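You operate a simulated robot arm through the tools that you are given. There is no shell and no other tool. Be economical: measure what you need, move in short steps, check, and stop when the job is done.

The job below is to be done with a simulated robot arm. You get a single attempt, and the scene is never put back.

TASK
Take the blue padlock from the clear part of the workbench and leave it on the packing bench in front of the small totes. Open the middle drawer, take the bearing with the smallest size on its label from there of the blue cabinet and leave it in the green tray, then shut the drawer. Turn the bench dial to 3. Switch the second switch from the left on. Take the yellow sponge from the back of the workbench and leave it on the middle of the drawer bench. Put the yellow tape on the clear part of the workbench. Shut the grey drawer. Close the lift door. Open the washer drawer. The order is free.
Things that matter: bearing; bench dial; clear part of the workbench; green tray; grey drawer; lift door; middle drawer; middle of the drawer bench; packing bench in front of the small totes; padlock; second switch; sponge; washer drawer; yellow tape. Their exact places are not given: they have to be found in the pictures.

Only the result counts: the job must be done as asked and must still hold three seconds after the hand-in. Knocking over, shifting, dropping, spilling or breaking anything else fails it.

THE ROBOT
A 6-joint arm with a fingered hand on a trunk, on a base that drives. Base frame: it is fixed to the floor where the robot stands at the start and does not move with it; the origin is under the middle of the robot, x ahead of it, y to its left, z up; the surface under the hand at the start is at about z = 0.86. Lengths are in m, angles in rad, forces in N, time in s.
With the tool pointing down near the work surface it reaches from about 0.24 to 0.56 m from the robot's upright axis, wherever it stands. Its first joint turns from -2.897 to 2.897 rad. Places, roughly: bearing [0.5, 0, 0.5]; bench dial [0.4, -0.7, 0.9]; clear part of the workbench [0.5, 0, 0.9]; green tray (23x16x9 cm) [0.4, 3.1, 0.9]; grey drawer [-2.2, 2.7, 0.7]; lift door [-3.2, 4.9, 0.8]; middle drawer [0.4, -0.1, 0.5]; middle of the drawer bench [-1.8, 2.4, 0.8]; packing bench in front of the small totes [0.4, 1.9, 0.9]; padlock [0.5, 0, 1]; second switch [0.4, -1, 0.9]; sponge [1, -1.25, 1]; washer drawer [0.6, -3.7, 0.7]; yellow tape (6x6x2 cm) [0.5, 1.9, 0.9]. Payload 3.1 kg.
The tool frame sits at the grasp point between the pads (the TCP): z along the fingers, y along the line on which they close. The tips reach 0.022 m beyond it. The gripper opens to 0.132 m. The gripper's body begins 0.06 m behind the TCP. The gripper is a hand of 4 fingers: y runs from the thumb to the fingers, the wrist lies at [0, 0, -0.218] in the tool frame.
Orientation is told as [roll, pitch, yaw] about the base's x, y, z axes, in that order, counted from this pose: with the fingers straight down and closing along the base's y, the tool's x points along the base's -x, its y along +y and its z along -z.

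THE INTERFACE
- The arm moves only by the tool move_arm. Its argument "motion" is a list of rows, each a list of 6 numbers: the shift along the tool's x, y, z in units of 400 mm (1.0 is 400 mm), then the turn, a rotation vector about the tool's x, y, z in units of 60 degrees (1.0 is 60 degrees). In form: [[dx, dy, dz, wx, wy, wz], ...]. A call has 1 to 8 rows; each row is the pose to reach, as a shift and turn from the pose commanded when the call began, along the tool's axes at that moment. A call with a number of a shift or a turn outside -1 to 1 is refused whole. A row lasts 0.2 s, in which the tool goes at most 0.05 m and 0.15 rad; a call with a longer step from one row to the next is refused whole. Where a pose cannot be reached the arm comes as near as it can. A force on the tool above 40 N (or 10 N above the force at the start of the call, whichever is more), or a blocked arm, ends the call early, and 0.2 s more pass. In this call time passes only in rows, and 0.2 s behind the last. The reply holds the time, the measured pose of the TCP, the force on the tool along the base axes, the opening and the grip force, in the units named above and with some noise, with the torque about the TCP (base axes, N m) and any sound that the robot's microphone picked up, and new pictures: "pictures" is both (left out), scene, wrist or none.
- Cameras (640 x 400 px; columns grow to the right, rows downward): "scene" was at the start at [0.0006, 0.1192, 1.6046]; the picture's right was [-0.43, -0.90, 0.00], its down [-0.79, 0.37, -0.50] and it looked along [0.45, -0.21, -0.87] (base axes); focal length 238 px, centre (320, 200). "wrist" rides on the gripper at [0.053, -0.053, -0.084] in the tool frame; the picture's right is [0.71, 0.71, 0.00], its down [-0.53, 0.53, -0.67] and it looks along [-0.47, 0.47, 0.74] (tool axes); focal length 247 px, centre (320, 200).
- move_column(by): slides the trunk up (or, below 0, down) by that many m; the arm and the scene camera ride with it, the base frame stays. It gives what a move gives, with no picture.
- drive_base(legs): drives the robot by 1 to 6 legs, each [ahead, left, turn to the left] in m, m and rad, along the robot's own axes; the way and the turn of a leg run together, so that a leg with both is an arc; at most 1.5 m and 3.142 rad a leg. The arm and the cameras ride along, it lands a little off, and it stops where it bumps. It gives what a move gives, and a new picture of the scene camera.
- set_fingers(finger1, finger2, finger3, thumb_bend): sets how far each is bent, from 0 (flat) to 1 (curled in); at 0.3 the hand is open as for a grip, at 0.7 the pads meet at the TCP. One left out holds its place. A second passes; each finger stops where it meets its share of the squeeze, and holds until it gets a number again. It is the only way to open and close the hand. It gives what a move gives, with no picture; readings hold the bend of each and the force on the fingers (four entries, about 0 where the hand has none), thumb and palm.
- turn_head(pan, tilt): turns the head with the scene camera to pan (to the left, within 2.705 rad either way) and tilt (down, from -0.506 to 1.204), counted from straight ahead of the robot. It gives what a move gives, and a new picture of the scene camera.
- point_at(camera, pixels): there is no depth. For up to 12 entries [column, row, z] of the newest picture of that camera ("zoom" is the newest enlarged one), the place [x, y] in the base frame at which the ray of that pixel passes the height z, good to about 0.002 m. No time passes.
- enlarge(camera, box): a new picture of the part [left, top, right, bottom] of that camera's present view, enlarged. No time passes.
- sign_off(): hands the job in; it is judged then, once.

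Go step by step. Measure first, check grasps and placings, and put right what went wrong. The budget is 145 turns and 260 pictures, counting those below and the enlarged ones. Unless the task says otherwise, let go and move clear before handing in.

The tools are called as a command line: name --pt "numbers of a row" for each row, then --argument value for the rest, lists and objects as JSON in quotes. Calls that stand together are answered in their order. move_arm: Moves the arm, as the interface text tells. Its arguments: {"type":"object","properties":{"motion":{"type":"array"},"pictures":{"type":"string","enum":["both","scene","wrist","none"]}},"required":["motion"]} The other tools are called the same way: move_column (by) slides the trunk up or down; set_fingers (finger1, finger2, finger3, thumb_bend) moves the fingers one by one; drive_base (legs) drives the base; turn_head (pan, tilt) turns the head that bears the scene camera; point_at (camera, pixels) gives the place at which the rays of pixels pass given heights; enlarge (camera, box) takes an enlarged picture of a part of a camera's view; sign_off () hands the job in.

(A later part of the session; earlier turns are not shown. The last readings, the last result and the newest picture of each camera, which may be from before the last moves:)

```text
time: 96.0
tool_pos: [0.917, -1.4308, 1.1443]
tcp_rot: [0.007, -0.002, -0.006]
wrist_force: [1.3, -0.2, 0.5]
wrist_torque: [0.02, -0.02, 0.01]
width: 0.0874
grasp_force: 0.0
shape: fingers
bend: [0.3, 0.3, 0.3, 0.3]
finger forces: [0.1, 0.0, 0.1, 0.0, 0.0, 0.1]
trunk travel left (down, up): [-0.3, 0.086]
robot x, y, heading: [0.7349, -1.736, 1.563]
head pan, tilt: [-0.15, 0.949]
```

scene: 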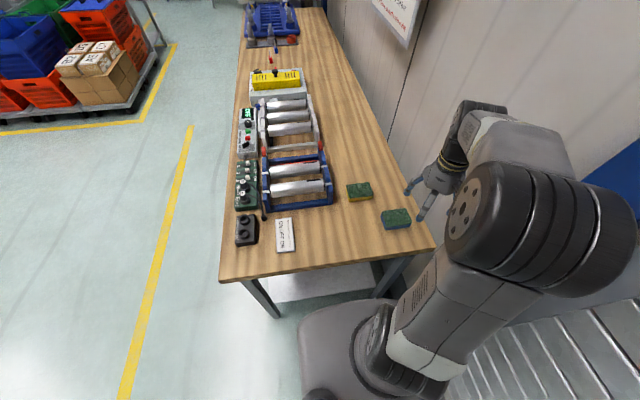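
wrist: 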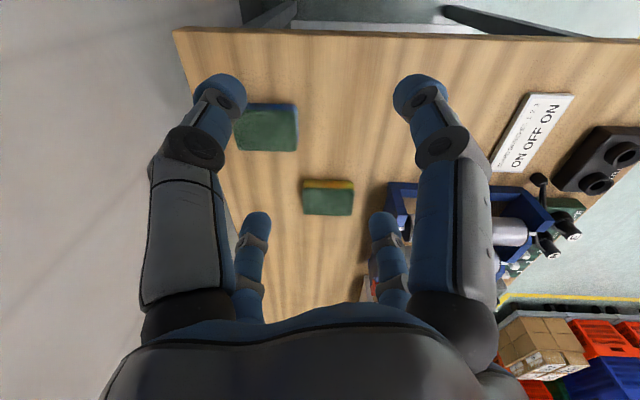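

Opening at 0.3 is only 87 mm here, so I spread fingers 1/3 more for the sponge's length, then go above it.

set_fingers --finger1 0.1 --finger2 0.2 --finger3 0.1 --thumb_bend 0.2

move_arm --pt "0.025 0.09 0.05 0 0 0" --pt "0.05 0.18 0.1 0 0 0" --pt "0.075 0.27 0.15 0 0 0" --pt "0.1 0.36 0.2 0 0 0" --pt "0.125 0.45 0.25 0 0 0" --pt "0.15 0.54 0.3 0 0 0" --pt "0.1775 0.61 0.4 0 0 0" --pictures "both"

```text
time: 97.0
tool_pos: [0.9176, -1.4308, 1.1436]
tcp_rot: [0.004, -0.004, -0.004]
wrist_force: [-0.5, 0.2, -0.9]
wrist_torque: [-0.03, -0.02, -0.01]
width: 0.1089
grasp_force: 0.1
shape: fingers
bend: [0.1, 0.2, 0.1, 0.2]
finger forces: [0.0, 0.0, 0.0, 0.0, 0.1, 0.1]
trunk travel left (down, up): [-0.3, 0.086]
robot x, y, heading: [0.7352, -1.7343, 1.566]
head pan, tilt: [-0.15, 0.949]
```

```text
time: 98.6
tool_pos: [0.8487, -1.1854, 0.984]
tcp_rot: [0.003, -0.002, -0.003]
wrist_force: [-0.2, -1.2, -0.5]
wrist_torque: [-0.03, 0.02, -0.03]
width: 0.109
grasp_force: 0.1
shape: fingers
bend: [0.1, 0.2, 0.1, 0.2]
finger forces: [0.0, 0.1, 0.0, 0.1, 0.0, 0.1]
trunk travel left (down, up): [-0.3, 0.086]
robot x, y, heading: [0.7385, -1.7338, 1.562]
head pan, tilt: [-0.15, 0.949]
```

scene: 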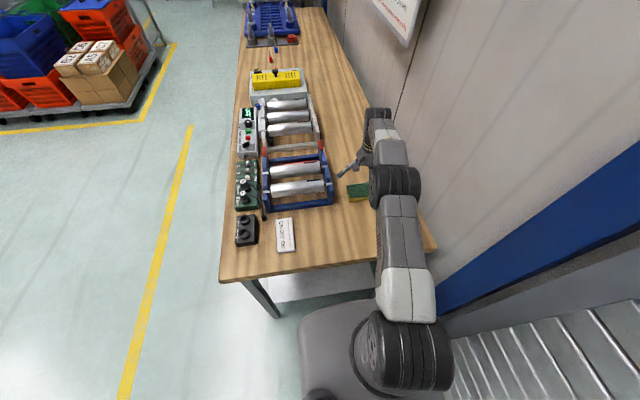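
wrist: 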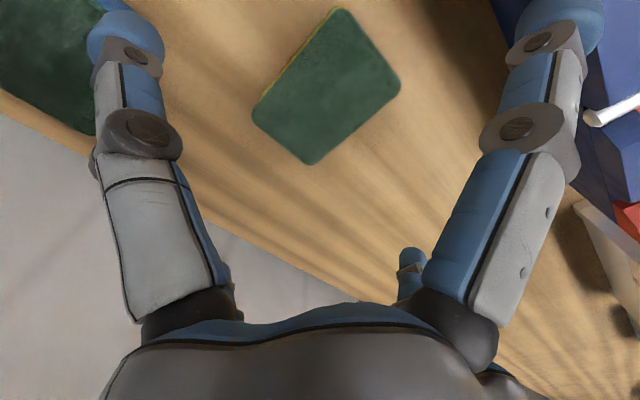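

point_at --camera "wrist" --pixels '[[338, 10, 0.885], [400, 88, 0.885], [312, 163, 0.885], [253, 112, 0.885], [500, 20, 0.93], [580, 180, 0.93], [585, 115, 0.93]]'

```text
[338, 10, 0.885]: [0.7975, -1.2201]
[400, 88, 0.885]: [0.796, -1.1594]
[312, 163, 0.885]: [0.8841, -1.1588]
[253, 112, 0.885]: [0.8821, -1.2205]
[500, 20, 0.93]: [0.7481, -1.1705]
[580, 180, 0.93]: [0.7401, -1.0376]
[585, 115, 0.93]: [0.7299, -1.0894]
```

Sponge centre is (0.840,-1.190), clear of the rack. I descend and close thumb and finger 2.

move_arm --pt "0 -0.004 0.08 0 0 0" --pt "0 -0.008 0.16 0 0 0" --pt "0.002 -0.0115 0.24 0 0 0" --pictures "none"

set_fingers --finger2 0.55 --thumb_bend 0.55

enlarge --camera "wrist" --box '[0, 0, 640, 400]'

```text
time: 99.4
tool_pos: [0.848, -1.1879, 0.8881]
tcp_rot: [0.005, -0.003, -0.003]
wrist_force: [0.0, 0.4, 1.0]
wrist_torque: [0.0, 0.0, 0.01]
width: 0.1089
grasp_force: 0.1
shape: fingers
bend: [0.1, 0.2, 0.1, 0.2]
finger forces: [0.0, 0.0, 0.1, 0.0, 0.0, 0.0]
trunk travel left (down, up): [-0.3, 0.086]
robot x, y, heading: [0.7365, -1.7376, 1.565]
head pan, tilt: [-0.15, 0.949]
```

```text
time: 100.4
tool_pos: [0.8477, -1.1889, 0.8896]
tcp_rot: [0.006, -0.003, -0.003]
wrist_force: [0.1, -1.0, 3.6]
wrist_torque: [-0.14, 0.03, 0.02]
width: 0.0864
grasp_force: 4.6
shape: fingers
bend: [0.1, 0.51, 0.1, 0.52]
finger forces: [0.0, 2.8, 0.0, 0.1, 5.9, 0.0]
trunk travel left (down, up): [-0.3, 0.086]
robot x, y, heading: [0.7357, -1.7359, 1.563]
head pan, tilt: [-0.15, 0.949]
```

```text
1.00 times, centred on (320, 200) of wrist (not enlarged: the box is as wide or as high as the picture)
```

zoom: 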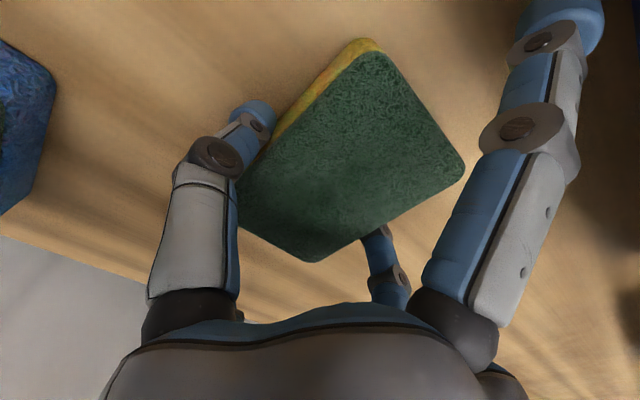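

set_fingers --finger2 0.65 --thumb_bend 0.65

move_arm --pt "0 0 -0.1 0 0 0" --pt "0 0 -0.2 0 0 0" --pt "0 0 -0.3 0 0 0" --pt "0 0 -0.4 0 0 0" --pt "0 -0.05 -0.5 0 0 0" --pictures "wrist"

```text
time: 101.4
tool_pos: [0.8479, -1.1905, 0.8891]
tcp_rot: [0.005, -0.004, -0.003]
wrist_force: [-0.4, -0.4, 2.2]
wrist_torque: [0.02, -0.05, 0.03]
width: 0.0841
grasp_force: 9.4
shape: fingers
bend: [0.1, 0.49, 0.1, 0.57]
finger forces: [0.1, 9.2, 0.0, 0.0, 10.4, 0.1]
trunk travel left (down, up): [-0.3, 0.086]
robot x, y, heading: [0.7366, -1.7343, 1.56]
head pan, tilt: [-0.15, 0.949]
```

```text
time: 102.6
tool_pos: [0.8467, -1.2127, 1.0912]
tcp_rot: [0.007, -0.004, -0.003]
wrist_force: [-0.4, -0.7, 0.0]
wrist_torque: [-0.01, 0.01, -0.01]
width: 0.0837
grasp_force: 9.3
shape: fingers
bend: [0.1, 0.49, 0.1, 0.57]
finger forces: [0.0, 9.4, 0.0, 0.0, 9.3, 0.0]
trunk travel left (down, up): [-0.3, 0.086]
robot x, y, heading: [0.7384, -1.7367, 1.56]
head pan, tilt: [-0.15, 0.949]
```

wrist: 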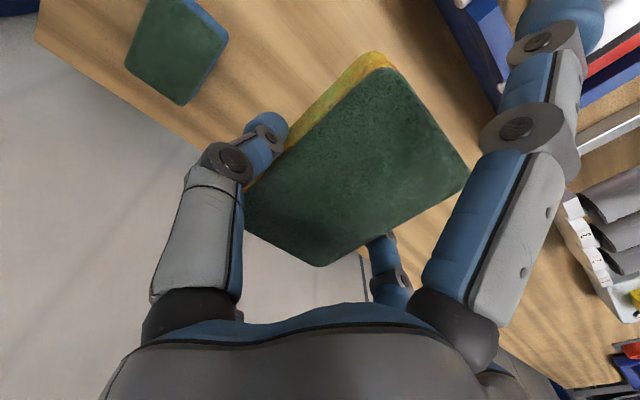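

The sponge is held. I retract the arm, strafe out to the aisle and look towards the drawer bench.

move_arm --pt "0 -0.11 -0.03 0 0 0" --pt "0 -0.22 -0.06 0 0 0" --pt "0 -0.33 -0.09 0 0 0" --pt "0 -0.44 -0.12 0 0 0" --pt "0.05 -0.5 -0.15 0 0 0" --pictures "none"

drive_base --legs '[[0, 1.3, 0]]'

turn_head --pan 0.4 --tilt 0.4

```text
time: 103.8
tool_pos: [0.8228, -1.4119, 1.1503]
tcp_rot: [0.007, -0.004, -0.004]
wrist_force: [-0.1, 0.3, 0.1]
wrist_torque: [-0.03, -0.01, 0.01]
width: 0.0838
grasp_force: 9.6
shape: fingers
bend: [0.1, 0.49, 0.1, 0.57]
finger forces: [0.0, 9.2, 0.0, 0.1, 9.2, 0.1]
trunk travel left (down, up): [-0.3, 0.086]
robot x, y, heading: [0.738, -1.7342, 1.564]
head pan, tilt: [-0.15, 0.949]
```

```text
time: 110.2
tool_pos: [-0.4458, -1.4026, 1.1498]
tcp_rot: [0.006, -0.003, -0.009]
wrist_force: [0.5, 0.1, -0.4]
wrist_torque: [0.02, 0.02, 0.0]
width: 0.0836
grasp_force: 9.3
shape: fingers
bend: [0.1, 0.49, 0.1, 0.57]
finger forces: [0.1, 9.3, 0.0, 0.0, 9.4, 0.0]
trunk travel left (down, up): [-0.3, 0.086]
robot x, y, heading: [-0.5339, -1.7257, 1.561]
head pan, tilt: [-0.15, 0.949]
```

scene: 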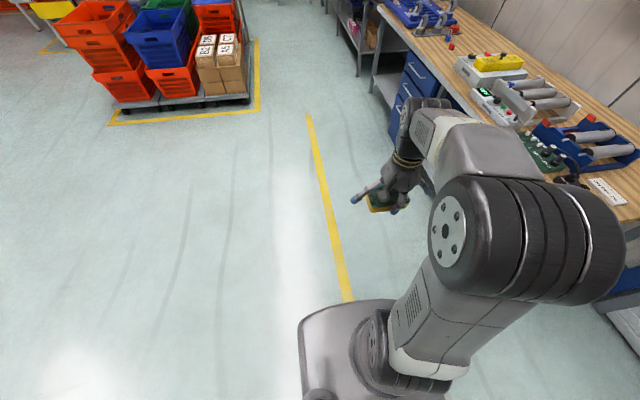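

```text
time: 111.2
tool_pos: [-0.446, -1.4031, 1.1498]
tcp_rot: [0.005, -0.003, -0.005]
wrist_force: [-0.2, -0.2, 0.0]
wrist_torque: [-0.02, -0.01, 0.01]
width: 0.084
grasp_force: 9.6
shape: fingers
bend: [0.1, 0.49, 0.1, 0.57]
finger forces: [0.0, 9.3, 0.0, 0.0, 9.3, 0.1]
trunk travel left (down, up): [-0.3, 0.086]
robot x, y, heading: [-0.5333, -1.7254, 1.564]
head pan, tilt: [0.4, 0.4]
```

scene: 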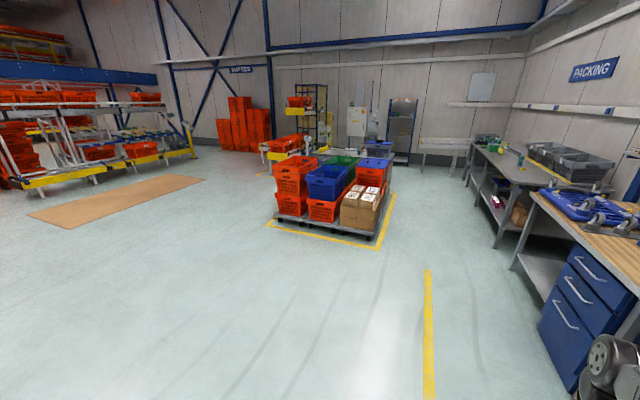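

point_at --camera "scene" --pixels '[[264, 225, 0], [372, 249, 0], [396, 193, 0], [365, 240, 0], [276, 222, 0], [428, 270, 0], [505, 248, 0], [32, 216, 0], [205, 180, 0], [275, 170, 0], [455, 180, 0]]'

enlarge --camera "scene" --box '[220, 60, 480, 240]'

```text
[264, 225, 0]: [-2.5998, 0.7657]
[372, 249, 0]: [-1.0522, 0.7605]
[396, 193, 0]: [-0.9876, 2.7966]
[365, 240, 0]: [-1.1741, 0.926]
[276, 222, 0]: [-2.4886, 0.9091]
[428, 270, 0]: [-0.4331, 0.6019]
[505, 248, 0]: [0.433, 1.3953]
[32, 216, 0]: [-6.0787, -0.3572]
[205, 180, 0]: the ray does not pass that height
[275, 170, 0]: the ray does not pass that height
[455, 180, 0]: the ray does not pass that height
```

```text
2.22 times, centred on (350, 150) of scene
```

zoom: 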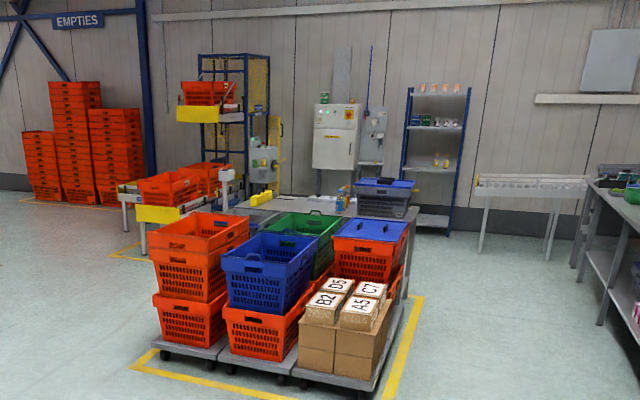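

The drawer bench (grey table with a blue basket) is behind the crate dollies. I drive up the aisle at x≈-0.5 and look at it.

drive_base --legs '[[1.5, 0, 0], [1.5, 0, 0], [1.0, 0, 0]]'

turn_head --pan 1.4 --tilt 0.6

```text
time: 130.6
tool_pos: [-0.3797, 2.6327, 1.1497]
tcp_rot: [0.005, -0.003, -0.013]
wrist_force: [0.6, 0.1, -0.1]
wrist_torque: [0.0, 0.01, 0.02]
width: 0.0837
grasp_force: 9.2
shape: fingers
bend: [0.1, 0.49, 0.1, 0.57]
finger forces: [0.0, 9.3, 0.0, 0.0, 9.3, 0.0]
trunk travel left (down, up): [-0.3, 0.086]
robot x, y, heading: [-0.4687, 2.3079, 1.549]
head pan, tilt: [0.4, 0.4]
```

scene: 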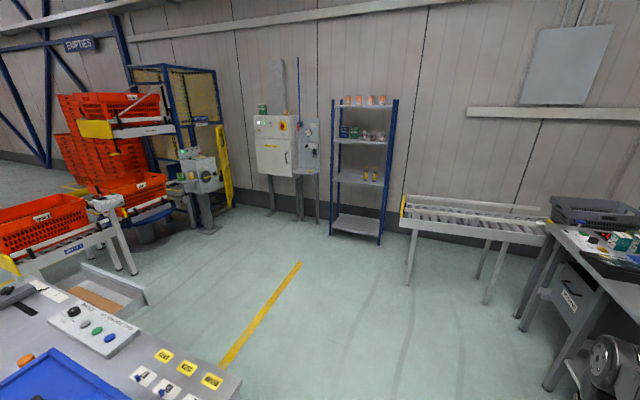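

```text
time: 131.9
tool_pos: [-0.3791, 2.6331, 1.15]
tcp_rot: [0.004, -0.005, -0.013]
wrist_force: [-0.4, 0.2, 0.6]
wrist_torque: [0.02, -0.05, 0.0]
width: 0.0835
grasp_force: 10.1
shape: fingers
bend: [0.1, 0.49, 0.1, 0.57]
finger forces: [0.0, 9.3, 0.0, 0.0, 9.2, 0.0]
trunk travel left (down, up): [-0.3, 0.086]
robot x, y, heading: [-0.4713, 2.3073, 1.555]
head pan, tilt: [1.4, 0.6]
```

scene: 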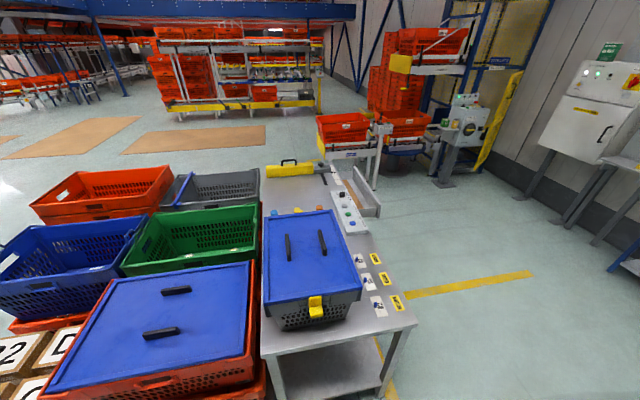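

enlarge --camera "scene" --box '[250, 140, 430, 320]'

point_at --camera "scene" --pixels '[[415, 325, 0.75], [265, 353, 0.75], [330, 177, 0.75], [380, 215, 0.65], [352, 180, 0.65], [298, 210, 0.75], [262, 180, 0.75], [343, 235, 0.75], [320, 215, 0.75]]'

```text
2.22 times, centred on (340, 230) of scene
```

zoom: 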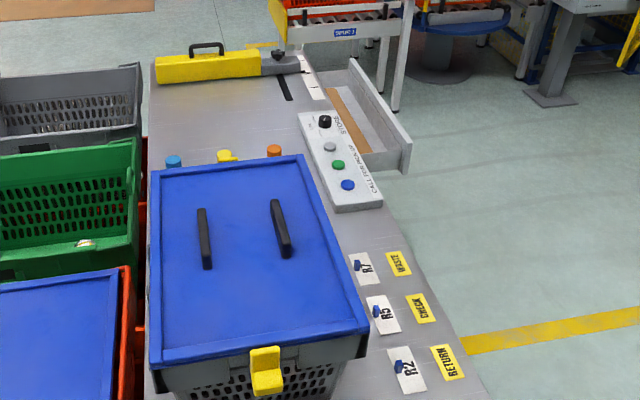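

```text
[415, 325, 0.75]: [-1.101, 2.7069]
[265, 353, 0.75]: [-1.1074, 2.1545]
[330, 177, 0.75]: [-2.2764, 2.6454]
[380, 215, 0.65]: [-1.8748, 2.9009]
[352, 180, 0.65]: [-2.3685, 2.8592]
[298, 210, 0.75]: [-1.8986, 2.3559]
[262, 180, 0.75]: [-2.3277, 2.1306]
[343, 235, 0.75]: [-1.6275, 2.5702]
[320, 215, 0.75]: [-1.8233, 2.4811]
```

The grey drawer stands open on the bench's far (north) side. I drive round to the north side and face the bench.

drive_base --legs '[[1.25, 0, 0], [0, 1.3, 0], [0, 0, 1.571], [0, 0, 1.56]]'

turn_head --pan -0.1 --tilt 0.75

```text
time: 151.7
tool_pos: [-1.8322, 3.2734, 1.1498]
tcp_rot: [0.005, -0.003, 3.056]
wrist_force: [-0.6, 0.0, 0.2]
wrist_torque: [-0.02, -0.03, 0.0]
width: 0.0837
grasp_force: 9.3
shape: fingers
bend: [0.1, 0.49, 0.1, 0.57]
finger forces: [0.0, 9.1, 0.1, 0.0, 9.1, 0.0]
trunk travel left (down, up): [-0.3, 0.086]
robot x, y, heading: [-1.7182, 3.5884, -1.653]
head pan, tilt: [1.4, 0.6]
```

scene: 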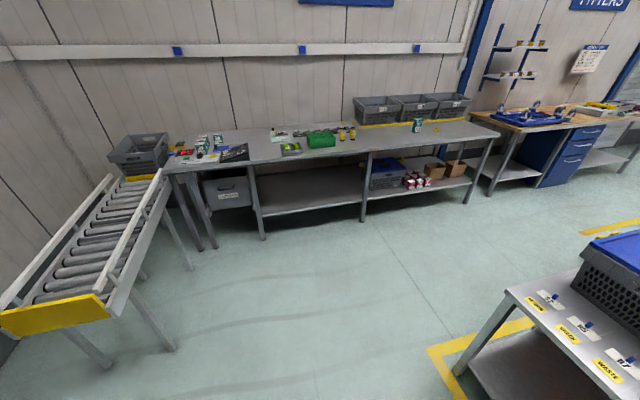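

```text
time: 153.3
tool_pos: [-1.8313, 3.273, 1.1494]
tcp_rot: [0.006, -0.005, 3.053]
wrist_force: [-0.2, 0.3, -0.1]
wrist_torque: [0.01, 0.01, 0.02]
width: 0.0837
grasp_force: 8.7
shape: fingers
bend: [0.1, 0.49, 0.1, 0.57]
finger forces: [0.0, 9.1, 0.1, 0.1, 9.1, 0.0]
trunk travel left (down, up): [-0.3, 0.086]
robot x, y, heading: [-1.7162, 3.5941, -1.657]
head pan, tilt: [-0.099, 0.75]
```

scene: 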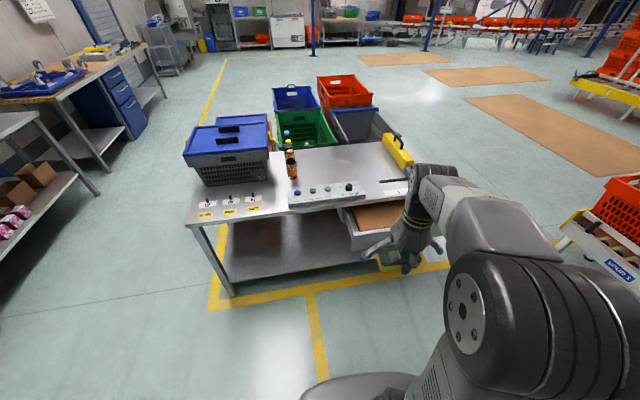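

enlarge --camera "scene" --box '[180, 110, 440, 300]'

point_at --camera "scene" --pixels '[[190, 222, 0.78], [412, 178, 0.78], [340, 165, 0.78], [320, 160, 0.78], [293, 178, 0.78], [288, 203, 0.78], [358, 195, 0.78], [345, 212, 0.72], [352, 247, 0.65], [408, 230, 0.7], [378, 140, 0.78]]'

```text
2.11 times, centred on (310, 205) of scene
```

zoom: 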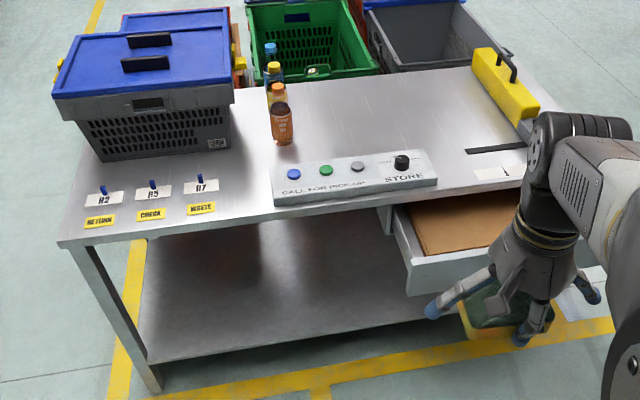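

```text
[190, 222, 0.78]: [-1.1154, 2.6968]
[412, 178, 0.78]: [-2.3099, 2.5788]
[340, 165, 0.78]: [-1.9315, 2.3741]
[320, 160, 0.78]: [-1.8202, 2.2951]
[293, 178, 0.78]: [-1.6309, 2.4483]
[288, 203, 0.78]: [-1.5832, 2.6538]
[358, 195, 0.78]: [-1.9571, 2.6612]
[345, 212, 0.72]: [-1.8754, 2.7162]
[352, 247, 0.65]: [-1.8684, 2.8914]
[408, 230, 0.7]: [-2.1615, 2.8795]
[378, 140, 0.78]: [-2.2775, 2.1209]
```

The free middle lies behind the control strip, around (-1.82, 2.40); the open drawer's front is at y≈2.89, x from -1.87 to -2.3. I drive in beside the drawer.

drive_base --legs '[[0, 0.147, 0.08], [0.55, 0, 0]]'

turn_head --pan -0.1 --tilt 1.0

```text
time: 157.4
tool_pos: [-1.6669, 2.7135, 1.1502]
tcp_rot: [0.005, -0.003, 3.13]
wrist_force: [-0.2, 0.3, -0.3]
wrist_torque: [0.03, -0.01, 0.02]
width: 0.0837
grasp_force: 8.9
shape: fingers
bend: [0.1, 0.49, 0.1, 0.57]
finger forces: [0.1, 9.1, 0.1, 0.0, 9.1, 0.0]
trunk travel left (down, up): [-0.3, 0.086]
robot x, y, heading: [-1.5778, 3.0364, -1.581]
head pan, tilt: [-0.099, 0.75]
```

scene: 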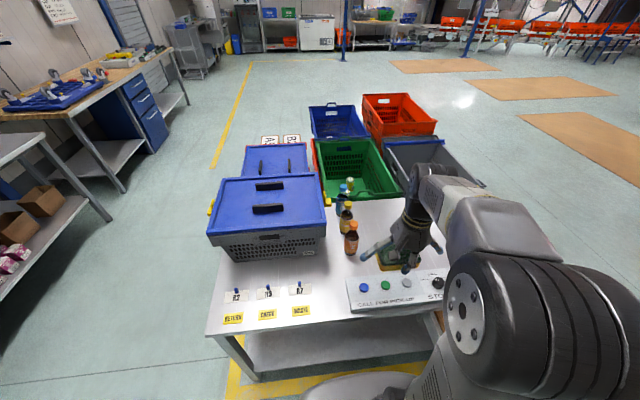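

```text
time: 158.2
tool_pos: [-1.667, 2.7133, 1.1496]
tcp_rot: [0.005, -0.004, 3.131]
wrist_force: [0.7, 0.2, -0.4]
wrist_torque: [-0.03, -0.02, -0.01]
width: 0.0838
grasp_force: 9.8
shape: fingers
bend: [0.1, 0.49, 0.1, 0.57]
finger forces: [0.0, 9.1, 0.0, 0.0, 9.1, 0.1]
trunk travel left (down, up): [-0.3, 0.086]
robot x, y, heading: [-1.5784, 3.0391, -1.586]
head pan, tilt: [-0.099, 1.0]
```

scene: 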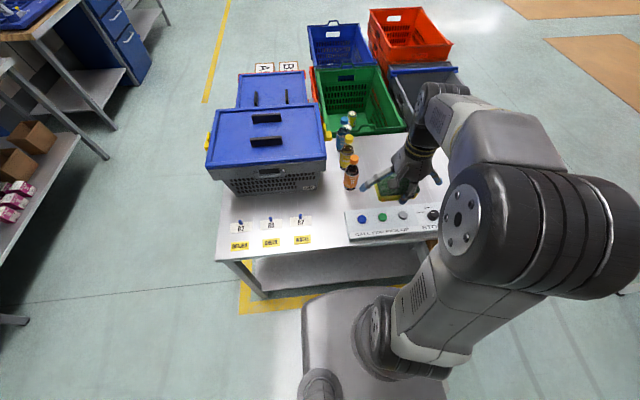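

I strafe 13 cm right so that the middle comes within reach, then extend the arm with a slight forward tilt.

drive_base --legs '[[0, -0.13, 0.01]]'

move_arm --pt "-0.01 0.1 0.06 -0.06 0 0" --pt "-0.02 0.2 0.12 -0.12 0 0" --pt "-0.03 0.3 0.2 -0.18 0 0" --pt "-0.04 0.4 0.28 -0.24 0 0" --pt "-0.05 0.5 0.36 -0.3 0 0" --pt "-0.06 0.6 0.44 -0.34 0 0" --pt "-0.06 0.7 0.5 -0.34 0 0" --pictures "both"

```text
time: 159.4
tool_pos: [-1.7954, 2.7134, 1.1493]
tcp_rot: [0.006, -0.002, -3.143]
wrist_force: [-1.0, 0.7, -1.1]
wrist_torque: [0.02, -0.03, -0.01]
width: 0.0838
grasp_force: 9.2
shape: fingers
bend: [0.1, 0.49, 0.1, 0.57]
finger forces: [0.1, 9.1, 0.0, 0.0, 9.1, 0.0]
trunk travel left (down, up): [-0.3, 0.086]
robot x, y, heading: [-1.7075, 3.0352, -1.574]
head pan, tilt: [-0.099, 1.0]
```

scene: 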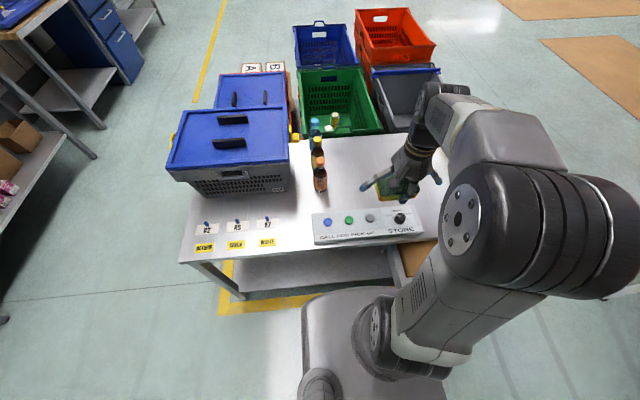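

```text
refused: row 3 steps farther than a row can; nothing moved
```

move_arm --pt "-0.008 0.088 0.06 -0.05 0 0" --pt "-0.016 0.176 0.12 -0.1 0 0" --pt "-0.023 0.264 0.18 -0.15 0 0" --pt "-0.031 0.353 0.24 -0.2 0 0" --pt "-0.039 0.441 0.3 -0.25 0 0" --pt "-0.047 0.53 0.36 -0.3 0 0" --pt "-0.055 0.62 0.42 -0.34 0 0" --pt "-0.0625 0.7075 0.48 -0.34 0 0" --pictures "both"

```text
time: 161.2
tool_pos: [-1.8203, 2.4285, 0.9582]
tcp_rot: [0.359, -0.001, -3.142]
wrist_force: [-0.3, 0.0, -0.2]
wrist_torque: [0.04, -0.01, 0.0]
width: 0.0835
grasp_force: 9.2
shape: fingers
bend: [0.1, 0.49, 0.1, 0.57]
finger forces: [0.1, 9.1, 0.0, 0.0, 9.0, 0.0]
trunk travel left (down, up): [-0.3, 0.086]
robot x, y, heading: [-1.7106, 3.0394, -1.572]
head pan, tilt: [-0.099, 1.0]
```

scene: 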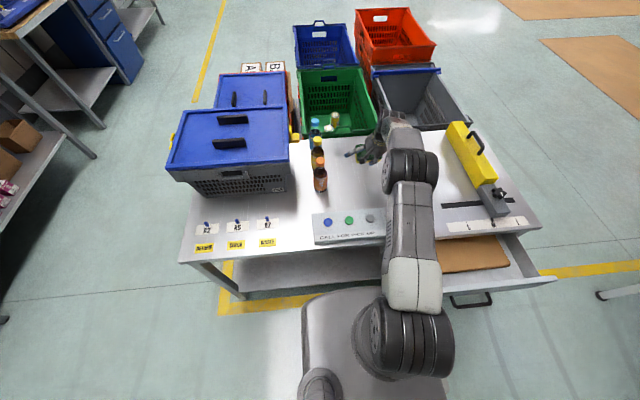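
wrist: 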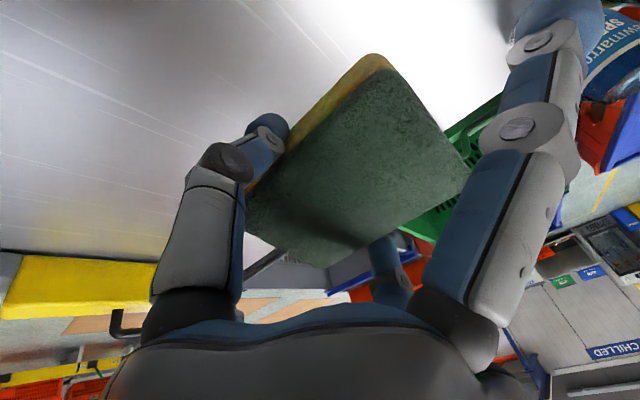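

The sponge hangs over the clear middle. I lower straight down towards the bench top.

move_arm --pt "0 -0.035 0.094 0 0 0" --pt "0 -0.07 0.187 0 0 0" --pt "0 -0.101 0.269 0 0 0" --pictures "wrist"

enlarge --camera "scene" --box '[280, 90, 440, 230]'

```text
time: 162.1
tool_pos: [-1.8219, 2.4295, 0.8441]
tcp_rot: [0.36, -0.003, -3.142]
wrist_force: [-0.1, 0.4, -1.0]
wrist_torque: [0.01, -0.01, -0.02]
width: 0.0836
grasp_force: 9.1
shape: fingers
bend: [0.1, 0.49, 0.1, 0.57]
finger forces: [0.1, 8.9, 0.0, 0.1, 9.0, 0.0]
trunk travel left (down, up): [-0.3, 0.086]
robot x, y, heading: [-1.7067, 3.0409, -1.575]
head pan, tilt: [-0.099, 1.0]
```

wrist: 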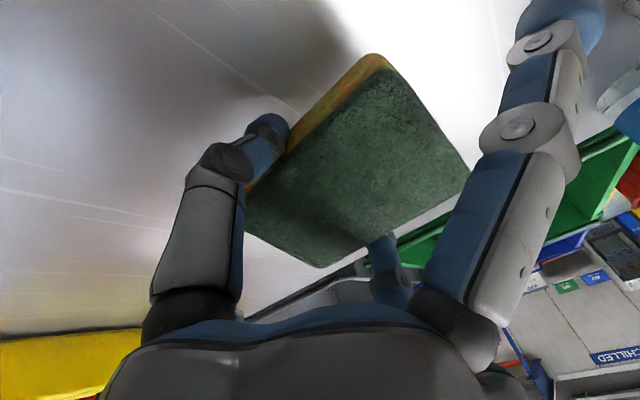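

```text
2.86 times, centred on (360, 160) of scene
```

zoom: 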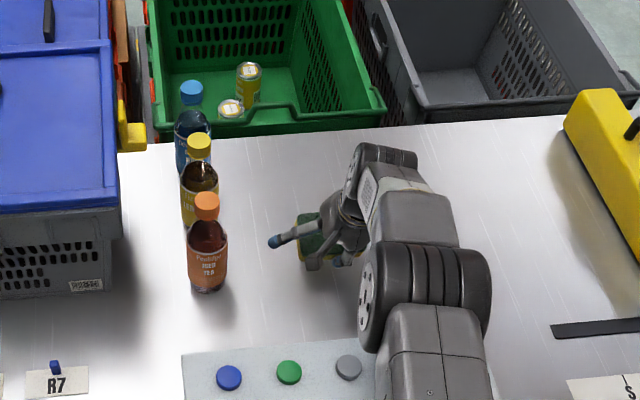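

move_arm --pt "0 -0.009 0.023 0 0 0" --pt "0 -0.018 0.047 0 0 0" --pt "0 -0.026 0.07 0 0 0" --pictures "wrist"

```text
time: 162.8
tool_pos: [-1.8218, 2.4293, 0.8167]
tcp_rot: [0.366, -0.004, 3.141]
wrist_force: [-0.2, 3.3, 15.8]
wrist_torque: [0.41, 0.01, 0.02]
width: 0.0826
grasp_force: 19.2
shape: fingers
bend: [0.1, 0.47, 0.1, 0.6]
finger forces: [0.1, 11.5, 0.0, 0.1, 27.3, 0.1]
trunk travel left (down, up): [-0.3, 0.086]
robot x, y, heading: [-1.7116, 3.0368, -1.569]
head pan, tilt: [-0.099, 1.0]
```

wrist: 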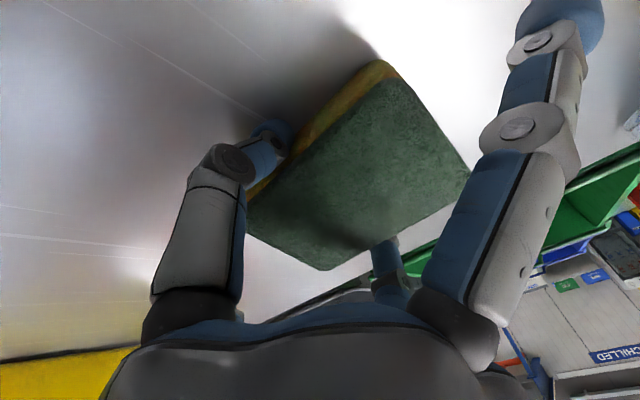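

Contact (16 N): the rear edge is on the bench. I lift 3 mm and release.

move_arm --pt "0 0.003 -0.008 0 0 0" --pictures "none"

set_fingers --finger2 0.2 --thumb_bend 0.2

move_arm --pt "0 0.02 -0.06 0 0 0" --pt "0 0.05 -0.15 0 0 0" --pt "0 0.05 -0.25 0 0 0" --pt "0 0.0 -0.34 0 0 0" --pictures "both"

```text
time: 163.2
tool_pos: [-1.8213, 2.4283, 0.8173]
tcp_rot: [0.361, -0.003, -3.14]
wrist_force: [-0.6, -0.3, 3.6]
wrist_torque: [0.02, 0.03, 0.02]
width: 0.083
grasp_force: 11.5
shape: fingers
bend: [0.1, 0.47, 0.1, 0.59]
finger forces: [0.1, 10.1, 0.0, 0.0, 13.2, 0.0]
trunk travel left (down, up): [-0.3, 0.086]
robot x, y, heading: [-1.7066, 3.0394, -1.57]
head pan, tilt: [-0.099, 1.0]
```

```text
time: 164.2
tool_pos: [-1.8212, 2.4278, 0.8245]
tcp_rot: [0.375, -0.006, -3.141]
wrist_force: [-0.2, -9.9, 35.9]
wrist_torque: [1.14, -0.05, -0.01]
width: 0.093
grasp_force: 17.7
shape: fingers
bend: [0.1, 0.2, 0.1, 0.35]
finger forces: [0.1, 0.0, 0.0, 0.1, 35.8, 0.1]
trunk travel left (down, up): [-0.3, 0.086]
robot x, y, heading: [-1.7117, 3.0368, -1.573]
head pan, tilt: [-0.099, 1.0]
```

```text
time: 165.2
tool_pos: [-1.8211, 2.4785, 0.9466]
tcp_rot: [0.364, -0.005, -3.138]
wrist_force: [-0.1, -0.2, 0.1]
wrist_torque: [0.0, 0.0, 0.01]
width: 0.1092
grasp_force: 0.1
shape: fingers
bend: [0.1, 0.2, 0.1, 0.2]
finger forces: [0.0, 0.1, 0.0, 0.0, 0.0, 0.0]
trunk travel left (down, up): [-0.3, 0.086]
robot x, y, heading: [-1.7037, 3.0377, -1.567]
head pan, tilt: [-0.099, 1.0]
```

scene: 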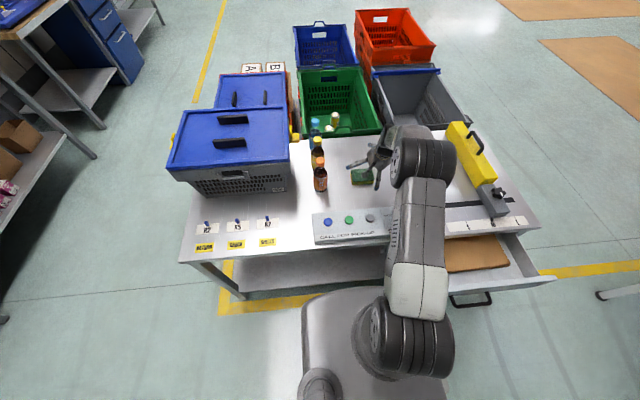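
wrist: 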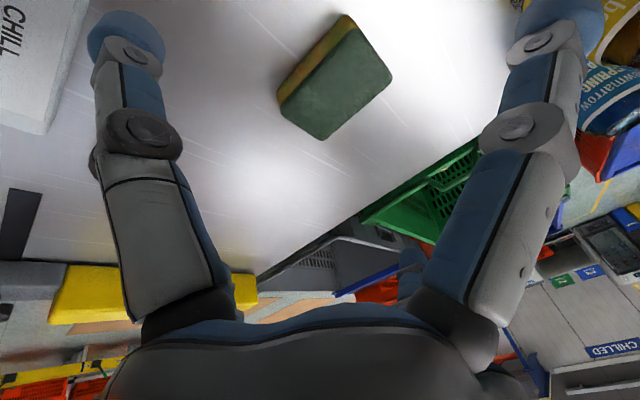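

The sponge lies flat at scene (362,177). Now the grey drawer: I measure its front, raise and retract the hand, and back the robot off.

point_at --camera "scene" --pixels '[[362, 178, 0.8], [553, 277, 0.72], [420, 295, 0.72], [553, 277, 0.7], [470, 298, 0.66], [541, 226, 0.78], [365, 243, 0.78]]'

set_fingers --finger1 0.68 --finger2 0.68 --finger3 0.68 --thumb_bend 0.68

move_arm --pt "0 -0.09 -0.07 0.05 0 0" --pt "0 -0.18 -0.14 0.1 0 0" --pt "0 -0.27 -0.21 0.15 0 0" --pt "0 -0.36 -0.28 0.2 0 0" --pt "0 -0.45 -0.34 0.25 0 0" --pt "0 -0.54 -0.38 0.34 0 0" --pictures "none"

drive_base --legs '[[-0.45, 0, 0], [0, -0.4, 0]]'

```text
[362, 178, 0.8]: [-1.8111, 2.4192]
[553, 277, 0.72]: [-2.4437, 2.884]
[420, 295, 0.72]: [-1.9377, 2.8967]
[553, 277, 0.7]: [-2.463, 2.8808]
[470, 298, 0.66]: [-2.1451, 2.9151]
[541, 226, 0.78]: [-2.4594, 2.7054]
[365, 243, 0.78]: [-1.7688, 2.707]
```

```text
time: 166.2
tool_pos: [-1.8214, 2.4778, 0.9457]
tcp_rot: [0.36, -0.004, -3.142]
wrist_force: [-0.4, 1.1, -0.3]
wrist_torque: [-0.01, 0.02, -0.01]
width: 0.0
grasp_force: 0.1
shape: fingers
bend: [0.68, 0.68, 0.68, 0.68]
finger forces: [0.0, 0.0, 0.1, 0.0, 0.0, 0.1]
trunk travel left (down, up): [-0.3, 0.086]
robot x, y, heading: [-1.709, 3.0378, -1.574]
head pan, tilt: [-0.099, 1.0]
```

```text
time: 167.7
tool_pos: [-1.8213, 2.7334, 1.0117]
tcp_rot: [0.003, -0.003, -3.142]
wrist_force: [0.5, -0.8, 0.1]
wrist_torque: [0.01, 0.0, 0.0]
width: 0.0
grasp_force: 0.0
shape: fingers
bend: [0.68, 0.68, 0.68, 0.68]
finger forces: [0.1, 0.1, 0.0, 0.0, 0.1, 0.0]
trunk travel left (down, up): [-0.3, 0.086]
robot x, y, heading: [-1.7102, 3.0386, -1.57]
head pan, tilt: [-0.099, 1.0]
```

```text
time: 172.4
tool_pos: [-2.2155, 3.1866, 1.0129]
tcp_rot: [0.005, -0.004, 3.132]
wrist_force: [-0.1, -0.6, 0.8]
wrist_torque: [0.0, 0.05, -0.02]
width: 0.0002
grasp_force: 0.1
shape: fingers
bend: [0.68, 0.68, 0.68, 0.68]
finger forces: [0.0, 0.2, 0.0, 0.0, 0.0, 0.0]
trunk travel left (down, up): [-0.3, 0.086]
robot x, y, heading: [-2.1, 3.4944, -1.576]
head pan, tilt: [-0.099, 1.0]
```

scene: 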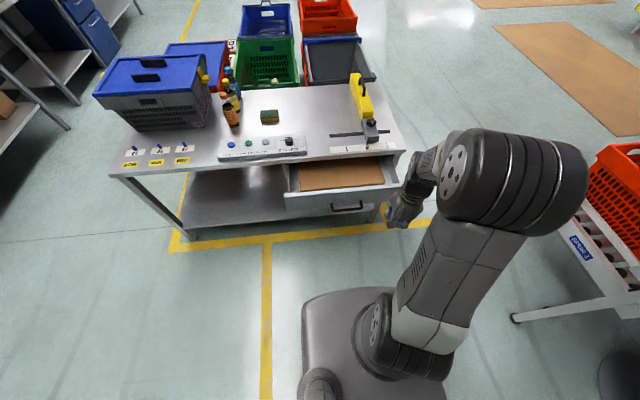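

Drawer front: x -1.93…-2.45, y≈2.89, top z≈0.72. I bring the closed hand, tilted 60° forward, in front of it.

move_arm --pt "0.014 0.055 0.0975 -0.12 0 0" --pt "0.028 0.11 0.195 -0.24 0 0" --pt "0.043 0.165 0.2925 -0.36 0 0" --pt "0.057 0.22 0.39 -0.48 0 0" --pt "0.071 0.275 0.4875 -0.6 0 0" --pt "0.085 0.33 0.585 -0.72 0 0" --pt "0.1 0.385 0.68 -0.84 0 0" --pt "0.114 0.42 0.775 -0.96 0 0" --pictures "scene"

```text
time: 174.2
tool_pos: [-2.1682, 2.9677, 0.6884]
tcp_rot: [1.006, 0.071, 3.126]
wrist_force: [0.4, -1.1, -0.4]
wrist_torque: [-0.03, -0.04, 0.02]
width: 0.0
grasp_force: 0.2
shape: fingers
bend: [0.68, 0.68, 0.68, 0.68]
finger forces: [0.0, 0.0, 0.0, 0.0, 0.0, 0.0]
out of reach, approached as far as the arm can: row 3, 4, 5, 6, 7, 8
trunk travel left (down, up): [-0.3, 0.086]
robot x, y, heading: [-2.0992, 3.4894, -1.581]
head pan, tilt: [-0.099, 1.0]
```

scene: 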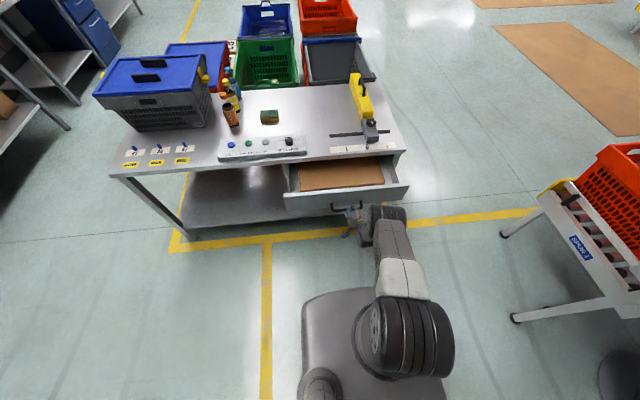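

drive_base --legs '[[0.1, 0, 0]]'

enlarge --camera "wrist" --box '[0, 0, 640, 400]'

```text
time: 175.4
tool_pos: [-2.1674, 2.8671, 0.6873]
tcp_rot: [1.002, 0.068, 3.126]
wrist_force: [-0.2, 0.7, 0.1]
wrist_torque: [0.01, 0.02, 0.06]
width: 0.0
grasp_force: 0.1
shape: fingers
bend: [0.68, 0.68, 0.68, 0.68]
finger forces: [0.0, 0.0, 0.1, 0.0, 0.1, 0.0]
trunk travel left (down, up): [-0.3, 0.086]
robot x, y, heading: [-2.1034, 3.3914, -1.586]
head pan, tilt: [-0.099, 1.0]
```

scene: 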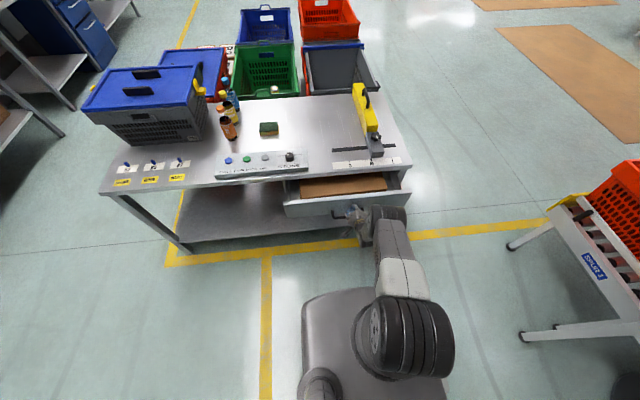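

```text
1.00 times, centred on (320, 200) of wrist (not enlarged: the box is as wide or as high as the picture)
```

zoom: 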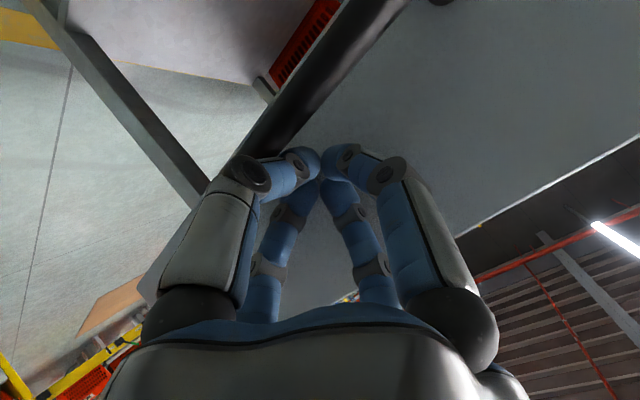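

The drawer front is being pushed in. I keep driving ahead.

drive_base --legs '[[0.1, 0, 0]]'

enlarge --camera "scene" --box '[200, 130, 440, 280]'

```text
time: 176.5
tool_pos: [-2.1713, 2.7676, 0.6875]
tcp_rot: [1.003, 0.071, 3.126]
wrist_force: [-0.1, -0.4, 0.2]
wrist_torque: [-0.01, -0.01, 0.0]
width: 0.0001
grasp_force: 0.1
shape: fingers
bend: [0.68, 0.68, 0.68, 0.68]
finger forces: [0.0, 0.0, 0.0, 0.0, 0.0, 0.0]
trunk travel left (down, up): [-0.3, 0.086]
robot x, y, heading: [-2.1047, 3.294, -1.588]
head pan, tilt: [-0.099, 1.0]
```

scene: 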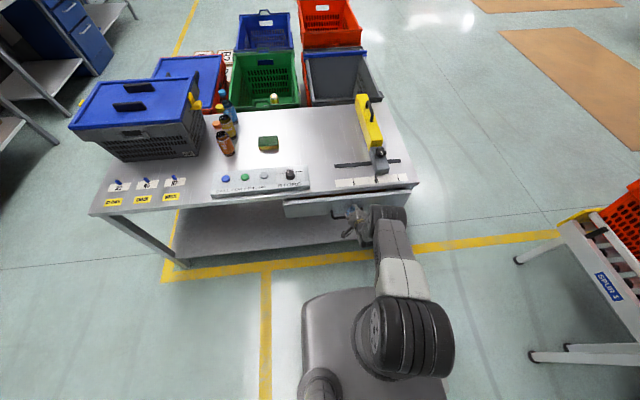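

```text
2.67 times, centred on (320, 205) of scene
```

zoom: 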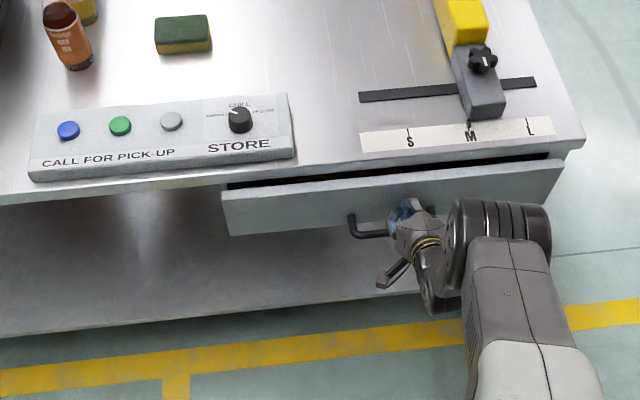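

Almost shut; a small gap remains. I push on gently.

drive_base --legs '[[0.03, 0, 0]]'

move_arm --pt "0 0.005 0.01 0 0 0" --pt "0 0.01 0.02 0 0 0" --pt "0 0.02 0.035 0 0 0" --pictures "none"

enlarge --camera "scene" --box '[200, 130, 440, 280]'

```text
time: 177.4
tool_pos: [-2.1703, 2.7371, 0.6877]
tcp_rot: [1.0, 0.07, 3.122]
wrist_force: [1.0, 0.0, 0.0]
wrist_torque: [0.0, -0.01, -0.01]
width: 0.0
grasp_force: 0.0
shape: fingers
bend: [0.68, 0.68, 0.68, 0.68]
finger forces: [0.0, 0.0, 0.0, 0.0, 0.0, 0.1]
trunk travel left (down, up): [-0.3, 0.086]
robot x, y, heading: [-2.1025, 3.2622, -1.584]
head pan, tilt: [-0.099, 1.0]
```

scene: 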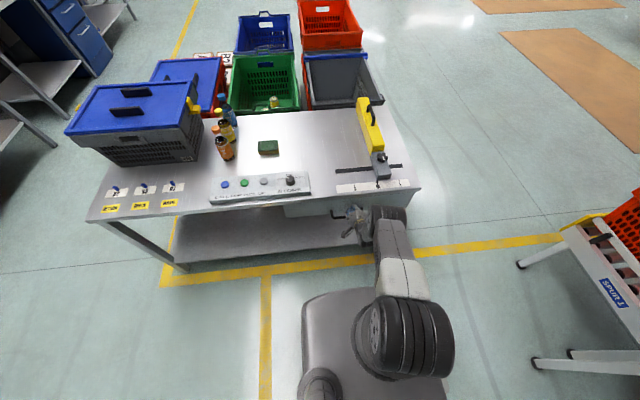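

```text
time: 178.2
tool_pos: [-2.1715, 2.7276, 0.685]
tcp_rot: [0.996, 0.071, 3.122]
wrist_force: [-0.7, 30.4, 5.0]
wrist_torque: [0.32, 0.04, 0.04]
width: 0.0
grasp_force: 18.5
shape: fingers
bend: [0.68, 0.71, 0.67, 0.69]
finger forces: [14.3, 7.1, 11.4, 0.1, 4.0, 0.0]
trunk travel left (down, up): [-0.3, 0.086]
robot x, y, heading: [-2.1033, 3.2642, -1.588]
head pan, tilt: [-0.099, 1.0]
```

```text
2.67 times, centred on (320, 205) of scene
```

zoom: 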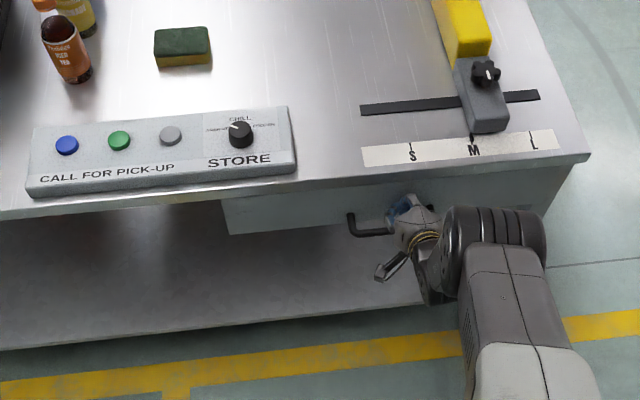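

The drawer is shut (30 N against its stop). I back off, straighten the hand and look towards the lift.

drive_base --legs '[[-0.35, 0, 0]]'

move_arm --pt "0 0.06 -0.08 0.12 0 0" --pt "0 0.12 -0.16 0.24 0 0" --pt "0 0.18 -0.24 0.36 0 0" --pt "0 0.24 -0.32 0.48 0 0" --pt "0 0.3 -0.4 0.6 0 0" --pt "0 0.36 -0.48 0.72 0 0" --pt "0 0.42 -0.56 0.84 0 0" --pt "0 0.48 -0.64 0.96 0 0" --pictures "none"

turn_head --pan -2.4 --tilt 0.5

```text
time: 180.5
tool_pos: [-2.1628, 3.0802, 0.6886]
tcp_rot: [1.003, 0.069, 3.134]
wrist_force: [-0.4, 0.0, -0.4]
wrist_torque: [-0.01, 0.0, 0.0]
width: 0.0001
grasp_force: 0.0
shape: fingers
bend: [0.68, 0.68, 0.68, 0.68]
finger forces: [0.0, 0.0, 0.1, 0.0, 0.0, 0.0]
trunk travel left (down, up): [-0.3, 0.086]
robot x, y, heading: [-2.0997, 3.6189, -1.577]
head pan, tilt: [-0.099, 1.0]
```

scene: 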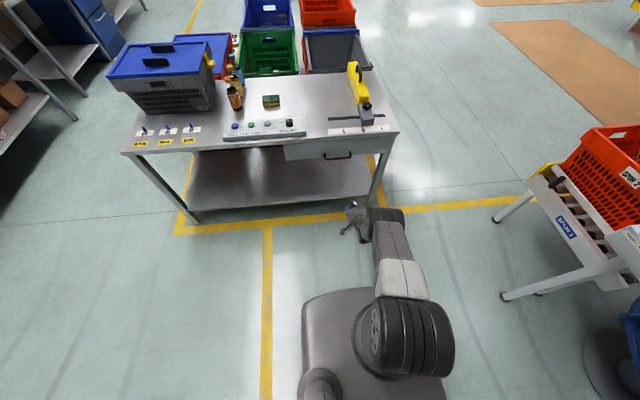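

```text
time: 182.3
tool_pos: [-2.1835, 3.1921, 0.9854]
tcp_rot: [-0.004, 0.069, 3.133]
wrist_force: [0.3, -0.9, -0.1]
wrist_torque: [0.0, -0.01, 0.01]
width: 0.0001
grasp_force: 0.1
shape: fingers
bend: [0.68, 0.68, 0.68, 0.68]
finger forces: [0.0, 0.0, 0.0, 0.0, 0.0, 0.1]
out of reach, approached as far as the arm can: row 5
trunk travel left (down, up): [-0.3, 0.086]
robot x, y, heading: [-2.0992, 3.6186, -1.582]
head pan, tilt: [-0.099, 1.0]
```

```text
time: 184.4
tool_pos: [-2.184, 3.1913, 0.9841]
tcp_rot: [-0.001, 0.071, 3.134]
wrist_force: [-1.1, -0.4, 0.2]
wrist_torque: [0.02, 0.01, 0.01]
width: 0.0
grasp_force: 0.2
shape: fingers
bend: [0.68, 0.68, 0.68, 0.68]
finger forces: [0.1, 0.0, 0.0, 0.0, 0.1, 0.0]
trunk travel left (down, up): [-0.3, 0.086]
robot x, y, heading: [-2.103, 3.6191, -1.579]
head pan, tilt: [-2.4, 0.499]
```

scene: 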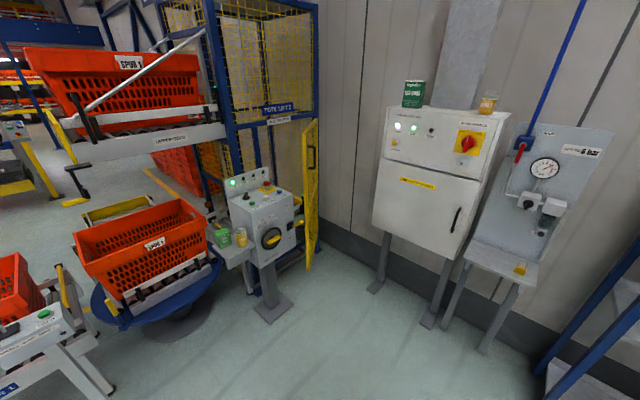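

The lift (blue frame "TOTE LIFT 2") has a yellow mesh door standing open at (311,190). I take a closer look.

enlarge --camera "scene" --box '[190, 60, 370, 300]'

point_at --camera "scene" --pixels '[[308, 270, 0], [318, 250, 0], [270, 312, 0], [376, 290, 0], [310, 270, 0.2], [311, 158, 0.9], [320, 246, 0.2], [307, 268, 0.3]]'

```text
1.67 times, centred on (280, 180) of scene
```

zoom: 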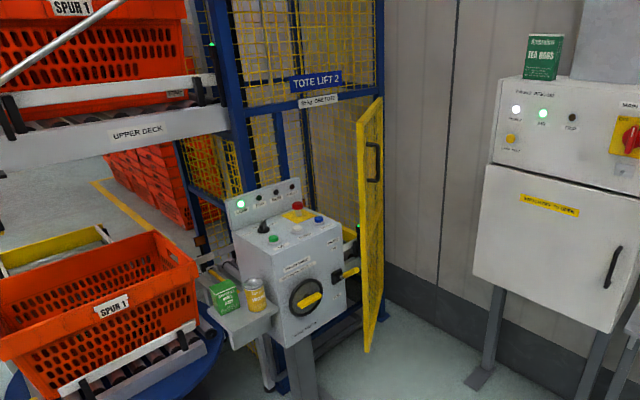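

```text
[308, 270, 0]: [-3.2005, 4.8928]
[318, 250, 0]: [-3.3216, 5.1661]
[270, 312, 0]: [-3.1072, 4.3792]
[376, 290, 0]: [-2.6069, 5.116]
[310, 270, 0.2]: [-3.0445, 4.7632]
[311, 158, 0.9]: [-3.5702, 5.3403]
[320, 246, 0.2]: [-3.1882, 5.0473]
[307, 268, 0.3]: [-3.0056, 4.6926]
```

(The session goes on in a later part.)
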